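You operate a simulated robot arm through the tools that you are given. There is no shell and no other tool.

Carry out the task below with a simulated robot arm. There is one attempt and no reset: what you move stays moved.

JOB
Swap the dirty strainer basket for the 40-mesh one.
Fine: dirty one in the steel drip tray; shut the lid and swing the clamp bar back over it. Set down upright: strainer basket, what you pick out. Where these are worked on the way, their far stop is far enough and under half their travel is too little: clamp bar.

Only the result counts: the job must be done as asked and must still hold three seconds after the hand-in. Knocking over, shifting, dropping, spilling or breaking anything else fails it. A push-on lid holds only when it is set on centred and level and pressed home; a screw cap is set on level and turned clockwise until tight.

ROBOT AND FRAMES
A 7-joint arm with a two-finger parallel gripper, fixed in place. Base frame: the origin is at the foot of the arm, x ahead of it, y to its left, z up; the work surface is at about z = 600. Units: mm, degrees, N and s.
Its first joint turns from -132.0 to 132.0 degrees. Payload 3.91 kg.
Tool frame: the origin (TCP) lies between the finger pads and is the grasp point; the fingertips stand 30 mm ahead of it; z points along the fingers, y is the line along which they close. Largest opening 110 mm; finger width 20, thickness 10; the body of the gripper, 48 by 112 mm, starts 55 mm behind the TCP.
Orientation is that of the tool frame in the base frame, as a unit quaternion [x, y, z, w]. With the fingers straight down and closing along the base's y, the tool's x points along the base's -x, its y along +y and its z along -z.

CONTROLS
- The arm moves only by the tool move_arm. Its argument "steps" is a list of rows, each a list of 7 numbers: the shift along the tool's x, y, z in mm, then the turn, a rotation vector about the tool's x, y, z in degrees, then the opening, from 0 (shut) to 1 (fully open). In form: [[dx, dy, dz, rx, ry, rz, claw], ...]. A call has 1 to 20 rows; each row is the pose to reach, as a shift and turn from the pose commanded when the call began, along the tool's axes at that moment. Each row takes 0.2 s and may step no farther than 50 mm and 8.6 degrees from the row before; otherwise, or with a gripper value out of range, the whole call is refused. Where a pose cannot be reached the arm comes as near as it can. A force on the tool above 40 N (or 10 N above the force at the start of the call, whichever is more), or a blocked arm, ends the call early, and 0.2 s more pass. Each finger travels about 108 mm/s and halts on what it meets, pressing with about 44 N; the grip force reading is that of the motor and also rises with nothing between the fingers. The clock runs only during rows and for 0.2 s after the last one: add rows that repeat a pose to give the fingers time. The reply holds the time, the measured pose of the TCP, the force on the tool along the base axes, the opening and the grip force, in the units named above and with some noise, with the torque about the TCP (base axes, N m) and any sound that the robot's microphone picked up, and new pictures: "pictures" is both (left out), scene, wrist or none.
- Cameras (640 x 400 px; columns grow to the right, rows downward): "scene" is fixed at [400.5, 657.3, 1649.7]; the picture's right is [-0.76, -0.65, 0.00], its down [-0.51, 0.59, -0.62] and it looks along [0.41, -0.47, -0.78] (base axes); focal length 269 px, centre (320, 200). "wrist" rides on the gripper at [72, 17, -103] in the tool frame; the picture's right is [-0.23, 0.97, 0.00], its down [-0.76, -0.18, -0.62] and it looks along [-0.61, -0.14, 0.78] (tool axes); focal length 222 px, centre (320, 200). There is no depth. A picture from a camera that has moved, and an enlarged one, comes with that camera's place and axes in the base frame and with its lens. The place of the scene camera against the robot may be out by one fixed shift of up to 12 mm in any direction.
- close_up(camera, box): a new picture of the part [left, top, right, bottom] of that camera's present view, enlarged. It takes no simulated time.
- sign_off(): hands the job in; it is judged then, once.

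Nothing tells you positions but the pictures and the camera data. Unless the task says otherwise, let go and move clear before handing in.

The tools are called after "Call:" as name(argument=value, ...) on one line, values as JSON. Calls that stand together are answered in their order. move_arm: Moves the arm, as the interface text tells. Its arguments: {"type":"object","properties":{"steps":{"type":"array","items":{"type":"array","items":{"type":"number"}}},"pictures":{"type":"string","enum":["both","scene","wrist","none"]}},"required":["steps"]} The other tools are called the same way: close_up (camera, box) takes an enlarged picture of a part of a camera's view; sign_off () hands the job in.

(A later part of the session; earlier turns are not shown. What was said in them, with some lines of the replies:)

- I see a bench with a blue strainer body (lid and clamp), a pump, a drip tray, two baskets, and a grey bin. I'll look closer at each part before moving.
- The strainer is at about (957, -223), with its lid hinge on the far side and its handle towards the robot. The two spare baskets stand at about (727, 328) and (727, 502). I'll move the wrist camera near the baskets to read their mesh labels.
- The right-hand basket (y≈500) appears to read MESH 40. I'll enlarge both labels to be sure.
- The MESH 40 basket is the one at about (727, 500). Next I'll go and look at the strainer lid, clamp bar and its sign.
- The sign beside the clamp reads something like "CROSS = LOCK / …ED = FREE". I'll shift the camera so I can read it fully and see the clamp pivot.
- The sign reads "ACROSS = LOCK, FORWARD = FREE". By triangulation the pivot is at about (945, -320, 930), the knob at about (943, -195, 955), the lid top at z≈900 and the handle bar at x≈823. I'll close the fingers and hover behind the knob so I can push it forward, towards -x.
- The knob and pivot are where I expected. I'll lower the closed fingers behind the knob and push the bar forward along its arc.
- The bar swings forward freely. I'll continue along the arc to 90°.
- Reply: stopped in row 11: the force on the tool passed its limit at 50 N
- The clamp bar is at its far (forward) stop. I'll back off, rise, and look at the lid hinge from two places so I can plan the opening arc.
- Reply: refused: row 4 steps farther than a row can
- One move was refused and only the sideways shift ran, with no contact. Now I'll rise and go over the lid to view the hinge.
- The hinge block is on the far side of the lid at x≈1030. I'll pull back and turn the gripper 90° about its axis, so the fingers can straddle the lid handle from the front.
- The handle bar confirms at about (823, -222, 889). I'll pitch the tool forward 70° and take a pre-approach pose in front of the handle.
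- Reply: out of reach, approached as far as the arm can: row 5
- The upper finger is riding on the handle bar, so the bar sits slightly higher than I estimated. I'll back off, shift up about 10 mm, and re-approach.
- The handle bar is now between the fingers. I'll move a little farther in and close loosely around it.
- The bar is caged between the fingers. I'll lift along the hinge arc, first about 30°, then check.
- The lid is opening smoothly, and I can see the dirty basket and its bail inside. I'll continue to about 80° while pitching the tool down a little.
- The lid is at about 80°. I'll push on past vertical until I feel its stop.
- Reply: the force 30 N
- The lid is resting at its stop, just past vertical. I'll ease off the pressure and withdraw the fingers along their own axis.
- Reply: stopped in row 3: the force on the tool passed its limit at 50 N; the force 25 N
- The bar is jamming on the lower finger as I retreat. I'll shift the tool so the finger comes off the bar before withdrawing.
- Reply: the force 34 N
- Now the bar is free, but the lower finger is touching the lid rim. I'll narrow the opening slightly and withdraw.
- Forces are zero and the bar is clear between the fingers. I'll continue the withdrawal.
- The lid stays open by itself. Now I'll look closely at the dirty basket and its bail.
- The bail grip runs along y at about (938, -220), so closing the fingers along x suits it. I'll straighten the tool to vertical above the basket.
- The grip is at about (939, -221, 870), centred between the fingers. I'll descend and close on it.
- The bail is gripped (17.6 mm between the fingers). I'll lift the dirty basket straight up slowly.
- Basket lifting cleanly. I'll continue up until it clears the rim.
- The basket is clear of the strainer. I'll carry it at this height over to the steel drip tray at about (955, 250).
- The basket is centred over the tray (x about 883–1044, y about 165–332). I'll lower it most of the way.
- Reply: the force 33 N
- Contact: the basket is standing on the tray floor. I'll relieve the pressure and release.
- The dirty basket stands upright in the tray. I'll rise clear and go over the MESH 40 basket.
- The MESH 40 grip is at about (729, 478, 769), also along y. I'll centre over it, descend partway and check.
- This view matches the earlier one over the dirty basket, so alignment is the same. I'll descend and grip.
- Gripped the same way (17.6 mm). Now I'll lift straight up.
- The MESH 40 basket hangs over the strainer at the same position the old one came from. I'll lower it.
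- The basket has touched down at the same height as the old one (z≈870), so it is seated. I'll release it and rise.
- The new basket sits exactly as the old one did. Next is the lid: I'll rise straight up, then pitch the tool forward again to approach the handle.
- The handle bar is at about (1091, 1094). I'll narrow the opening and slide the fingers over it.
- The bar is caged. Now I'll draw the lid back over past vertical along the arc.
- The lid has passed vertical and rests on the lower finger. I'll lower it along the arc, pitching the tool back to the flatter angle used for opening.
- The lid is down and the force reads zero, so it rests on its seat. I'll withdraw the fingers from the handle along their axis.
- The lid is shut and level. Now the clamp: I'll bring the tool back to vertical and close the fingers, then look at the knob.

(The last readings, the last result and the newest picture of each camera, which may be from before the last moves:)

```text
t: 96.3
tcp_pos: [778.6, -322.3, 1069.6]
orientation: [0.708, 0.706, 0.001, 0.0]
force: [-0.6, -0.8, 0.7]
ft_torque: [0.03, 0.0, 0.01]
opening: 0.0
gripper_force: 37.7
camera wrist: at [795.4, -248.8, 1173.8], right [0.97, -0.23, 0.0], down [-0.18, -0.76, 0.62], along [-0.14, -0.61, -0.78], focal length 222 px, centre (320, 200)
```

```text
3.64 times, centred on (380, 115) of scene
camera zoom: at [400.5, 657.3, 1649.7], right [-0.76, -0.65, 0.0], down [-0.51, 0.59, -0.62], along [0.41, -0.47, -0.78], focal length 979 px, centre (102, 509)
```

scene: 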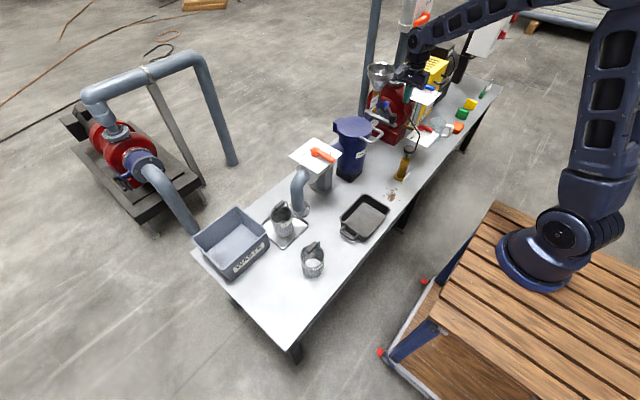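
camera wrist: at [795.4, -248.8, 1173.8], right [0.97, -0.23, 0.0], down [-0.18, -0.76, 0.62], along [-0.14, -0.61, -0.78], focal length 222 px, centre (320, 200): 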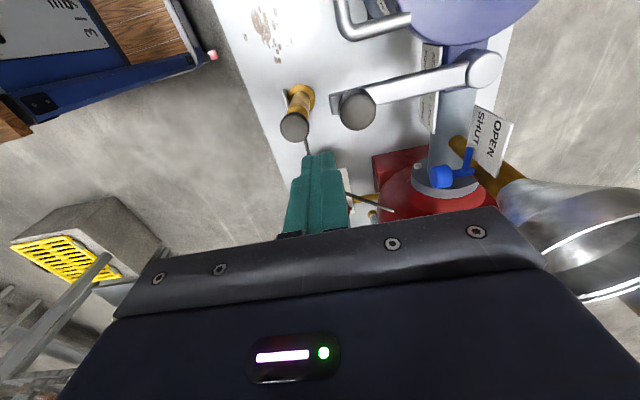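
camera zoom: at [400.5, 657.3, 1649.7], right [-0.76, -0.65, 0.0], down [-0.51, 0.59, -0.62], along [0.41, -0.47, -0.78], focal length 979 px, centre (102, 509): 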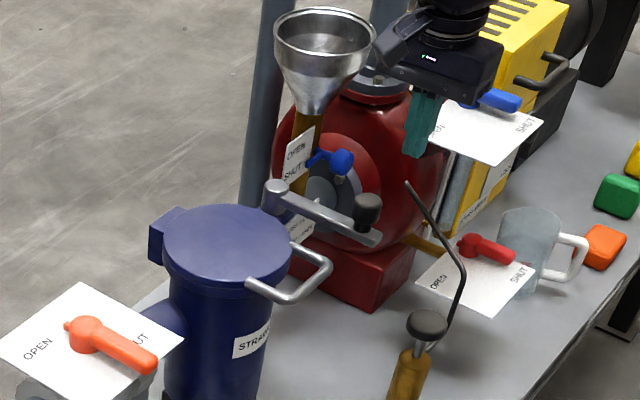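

The knob is at about (816, -321) and the pivot at (941, -319). I'll go down beside the knob on its -y side, well clear of the oil can spout.

Call:
move_arm(steps=[[-18, 19, 5, 0, 0, 0, 0], [-36, 38.4, 10, 0, 0, 0, 0], [-36, 38.4, 45, 0, 0, 0, 0], [-36, 38.4, 80, 0, 0, 0, 0], [-36, 38.4, 105, 0, 0, 0, 0], [-36, 38.4, 121, 0, 0, 0, 0], [-36, 38.4, 121, 0, 0, 0, 0]])

Call:
close_up(camera="wrist", box=[220, 20, 520, 240])

Call:
close_up(camera="scene", box=[320, 60, 440, 170])

```text
t: 97.9
tcp_pos: [818.3, -357.1, 950.2]
orientation: [0.708, 0.707, 0.002, 0.001]
force: [1.1, 0.8, 0.6]
ft_torque: [0.05, 0.01, 0.0]
opening: 0.0
gripper_force: 37.7
camera wrist: at [833.9, -285.1, 1053.4], right [0.97, -0.23, 0.0], down [-0.18, -0.76, 0.62], along [-0.14, -0.61, -0.78], focal length 222 px, centre (320, 200)
```

scene: 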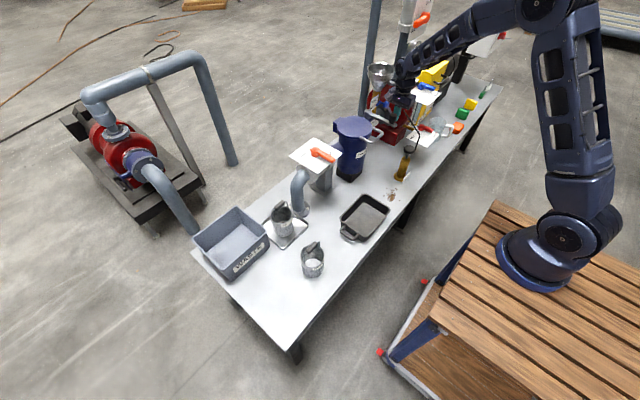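
wrist: 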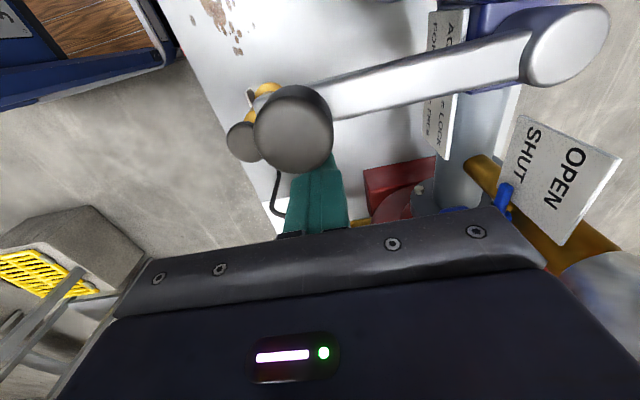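

```text
1.82 times, centred on (370, 130) of wrist
camera zoom: at [833.9, -285.1, 1053.4], right [0.97, -0.23, 0.0], down [-0.18, -0.76, 0.62], along [-0.14, -0.61, -0.78], focal length 404 px, centre (229, 327)
```

zoom: 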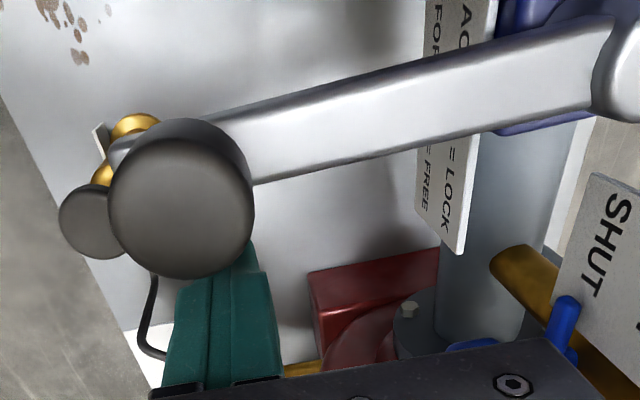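

```text
3.64 times, centred on (380, 115) of scene
camera zoom: at [400.5, 657.3, 1649.7], right [-0.76, -0.65, 0.0], down [-0.51, 0.59, -0.62], along [0.41, -0.47, -0.78], focal length 979 px, centre (102, 509)
```

zoom: 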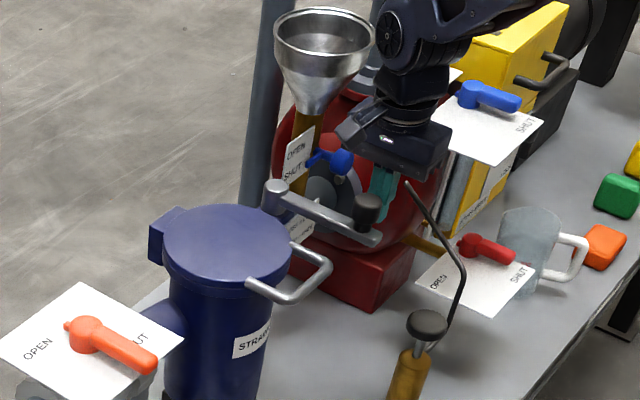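

Call:
move_arm(steps=[[9, 0, 0, 0, 0, 0, 0], [20, -2, 0, 0, 0, 0, 0], [31, -3, 0, 0, 0, 0, 0], [42, -3, 0, 0, 0, 0, 0], [53.4, -2, 0, 0, 0, 0, 0], [64.5, 0, 0, 0, 0, 0, 0], [75.3, 2.7, 0, 0, 0, 0, 0], [86, 6.5, 0, 0, 0, 0, 0], [95.9, 11.2, 0, 0, 0, 0, 0], [105.5, 17, 0, 0, 0, 0, 0], [114.8, 23.3, 0, 0, 0, 0, 0]])

Call:
close_up(camera="wrist", box=[220, 20, 520, 240])

```text
t: 100.3
tcp_pos: [840.1, -243.4, 949.7]
orientation: [0.708, 0.707, 0.001, 0.001]
force: [-0.2, 0.0, 0.1]
ft_torque: [0.01, 0.01, 0.0]
opening: 0.0
gripper_force: 37.7
camera wrist: at [856.8, -169.8, 1053.2], right [0.97, -0.23, 0.0], down [-0.18, -0.76, 0.62], along [-0.14, -0.61, -0.78], focal length 222 px, centre (320, 200)
```

scene: 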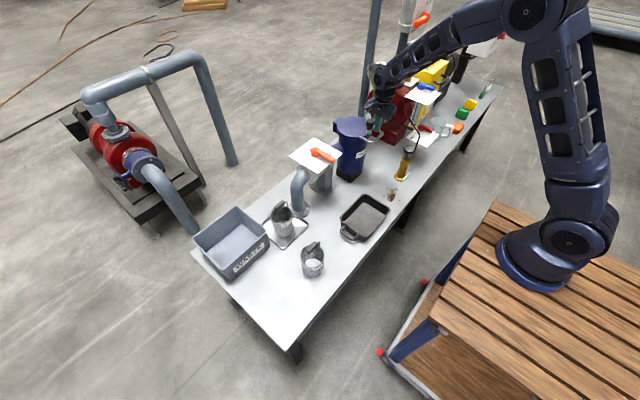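
wrist: 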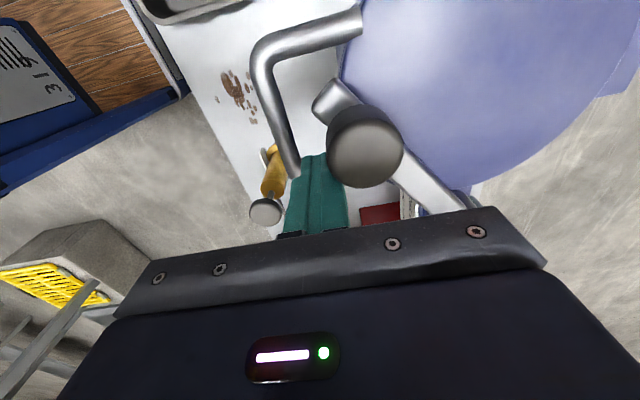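

```text
1.82 times, centred on (370, 130) of wrist
camera zoom: at [856.8, -169.8, 1053.2], right [0.97, -0.23, 0.0], down [-0.18, -0.76, 0.62], along [-0.14, -0.61, -0.78], focal length 404 px, centre (229, 327)
```

zoom: 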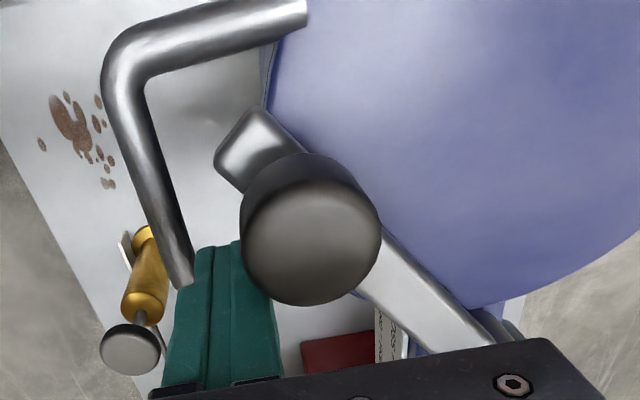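

Call:
move_arm(steps=[[8.5, 7, 0, 0, 0, 0, 0], [16.5, 15, 0, 0, 0, 0, 0], [23.5, 23.5, 0, 0, 0, 0, 0], [30.1, 32.6, 0, 0, 0, 0, 0], [35.5, 42.5, 0, 0, 0, 0, 0], [40.4, 52.4, 0, 0, 0, 0, 0], [44, 63, 0, 0, 0, 0, 0], [47.2, 73.7, 0, 0, 0, 0, 0], [47.7, 76, 0, 0, 0, 0, 0]])

Call:
close_up(camera="wrist", box=[220, 20, 520, 240])

Call:
close_up(camera="scene", box=[320, 70, 420, 160])

```text
t: 102.2
tcp_pos: [911.3, -197.2, 949.6]
orientation: [0.708, 0.706, -0.002, -0.001]
force: [-23.8, 2.1, 13.9]
ft_torque: [0.02, -0.11, 0.07]
opening: 0.2
gripper_force: 37.2
stopped in row 9: the force on the tool passed its limit at 49 N (the readings are from after the stop); the commanded pose is now the measured one
camera wrist: at [927.7, -124.3, 1052.9], right [0.97, -0.23, -0.01], down [-0.18, -0.76, 0.62], along [-0.15, -0.61, -0.78], focal length 222 px, centre (320, 200)
```

scene: 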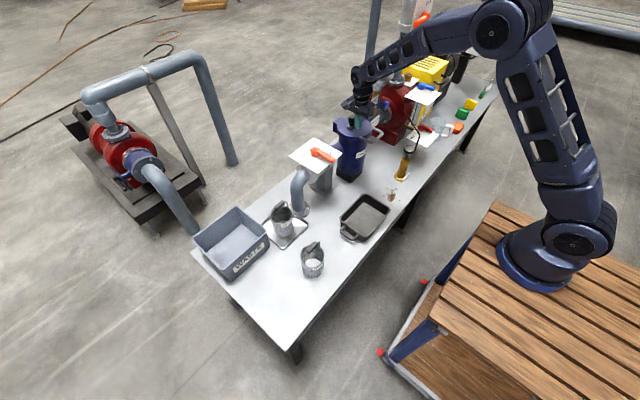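
wrist: 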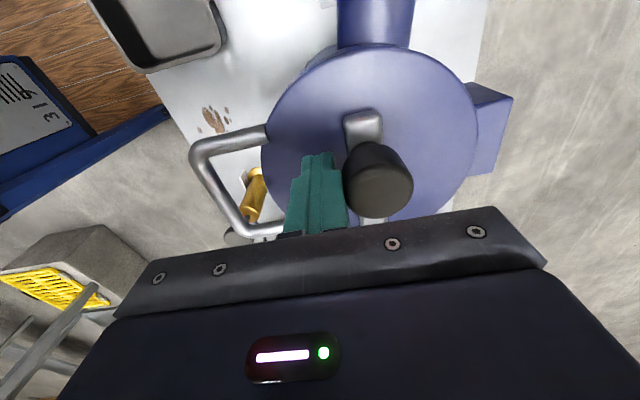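

```text
1.82 times, centred on (370, 130) of wrist
camera zoom: at [927.7, -124.3, 1052.9], right [0.97, -0.23, -0.01], down [-0.18, -0.76, 0.62], along [-0.15, -0.61, -0.78], focal length 404 px, centre (229, 327)
```

zoom: 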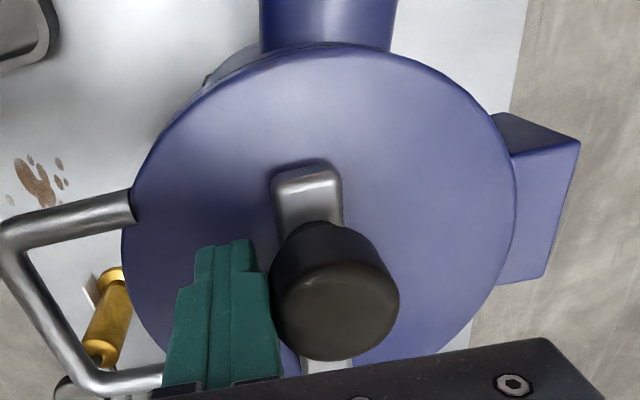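

```text
4.44 times, centred on (370, 115) of scene
camera zoom: at [400.5, 657.3, 1649.7], right [-0.76, -0.65, 0.0], down [-0.51, 0.59, -0.62], along [0.41, -0.47, -0.78], focal length 1196 px, centre (98, 578)
```

zoom: 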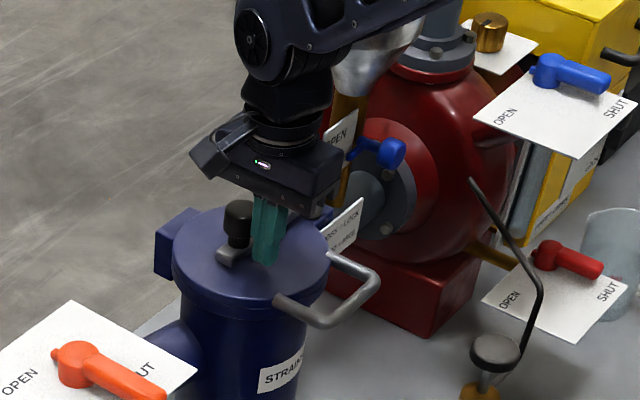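

The clamp hit its stop lying across the lid. I'll back off, rise, and retreat to verify everything.

Call:
move_arm(steps=[[0, -8, 0, 0, 0, 0, 0], [0, -18, -5, 0, 0, 0, 0], [0, -20, -45, 0, 0, 0, 0], [0, -30, -90, 0, 0, 0, 0], [0, -70, -120, 0, 0, 0, 0], [0, -115, -135, 0, 0, 0, 0], [0, -160, -150, 0, 0, 0, 0], [0, -200, -160, 0, 0, 0, 0], [0, -200, -160, 0, 0, 0, 0.2]])

Call:
close_up(camera="scene", box=[320, 70, 420, 160])

Call:
close_up(camera="scene", box=[190, 180, 420, 310])

```text
t: 104.2
tcp_pos: [713.1, -197.7, 1111.1]
orientation: [0.709, 0.705, -0.003, -0.001]
force: [0.3, -0.3, 0.2]
ft_torque: [0.0, 0.03, -0.03]
opening: 22.1
gripper_force: 0.1
camera wrist: at [729.8, -124.0, 1212.4], right [0.97, -0.23, -0.01], down [-0.18, -0.76, 0.62], along [-0.15, -0.61, -0.78], focal length 222 px, centre (320, 200)
```

scene: 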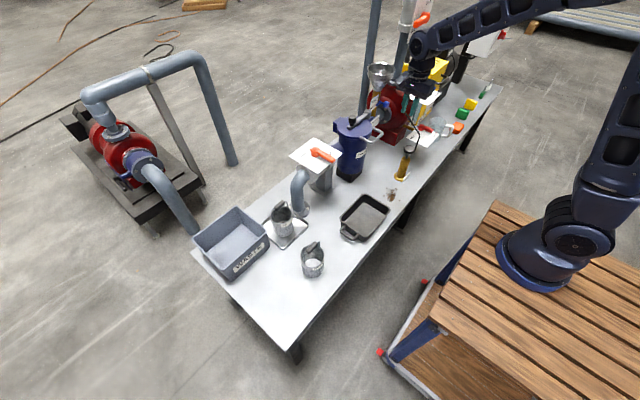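
wrist: 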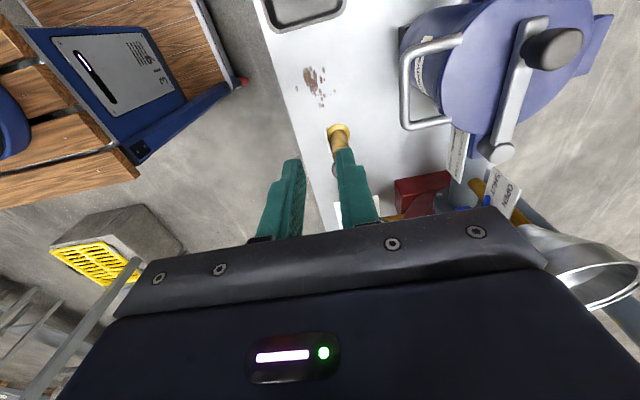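

```text
4.44 times, centred on (370, 115) of scene
camera zoom: at [400.5, 657.3, 1649.7], right [-0.76, -0.65, 0.0], down [-0.51, 0.59, -0.62], along [0.41, -0.47, -0.78], focal length 1196 px, centre (98, 578)
```

zoom: 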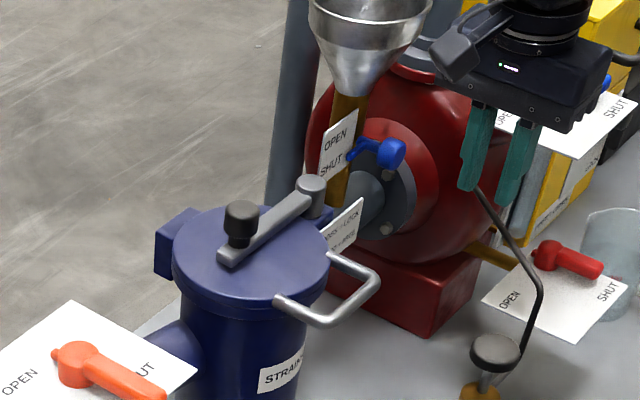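

```text
2.78 times, centred on (305, 245) of scene
camera zoom: at [400.5, 657.3, 1649.7], right [-0.76, -0.65, 0.0], down [-0.51, 0.59, -0.62], along [0.41, -0.47, -0.78], focal length 749 px, centre (362, 75)
```

zoom: 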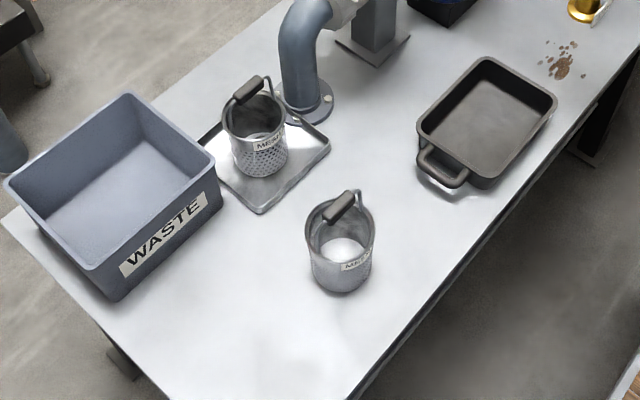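

The dirty basket stands upright in the steel drip tray, and the MESH 40 basket is seated in the strainer. The lid is shut with the clamp bar back across it, the arm is clear, and nothing else looks disturbed, so I'm handing in.

Call:
sign_off()

```text
The job is handed in.
```

The basket swap is done and handed in. I don't have the judged result, only what the pictures showed before hand-in.

- **Dirty basket:** it stands upright in the steel drip tray, clear of the tray's edges.
- **40-mesh basket:** it sits in the strainer at the same height and position the old one came from.
- **Lid and clamp:** the lid is shut and level. The clamp bar is swung back across it to its stop, in the same place it was at the start.
- **Everything else:** nothing else looked moved or spilled in the last pictures. The gripper is empty and clear of the bench.

While I was opening the lid, its handle briefly caught on a finger and the arm stopped on its force limit. I eased it free, and the lid and handle looked undamaged afterwards.
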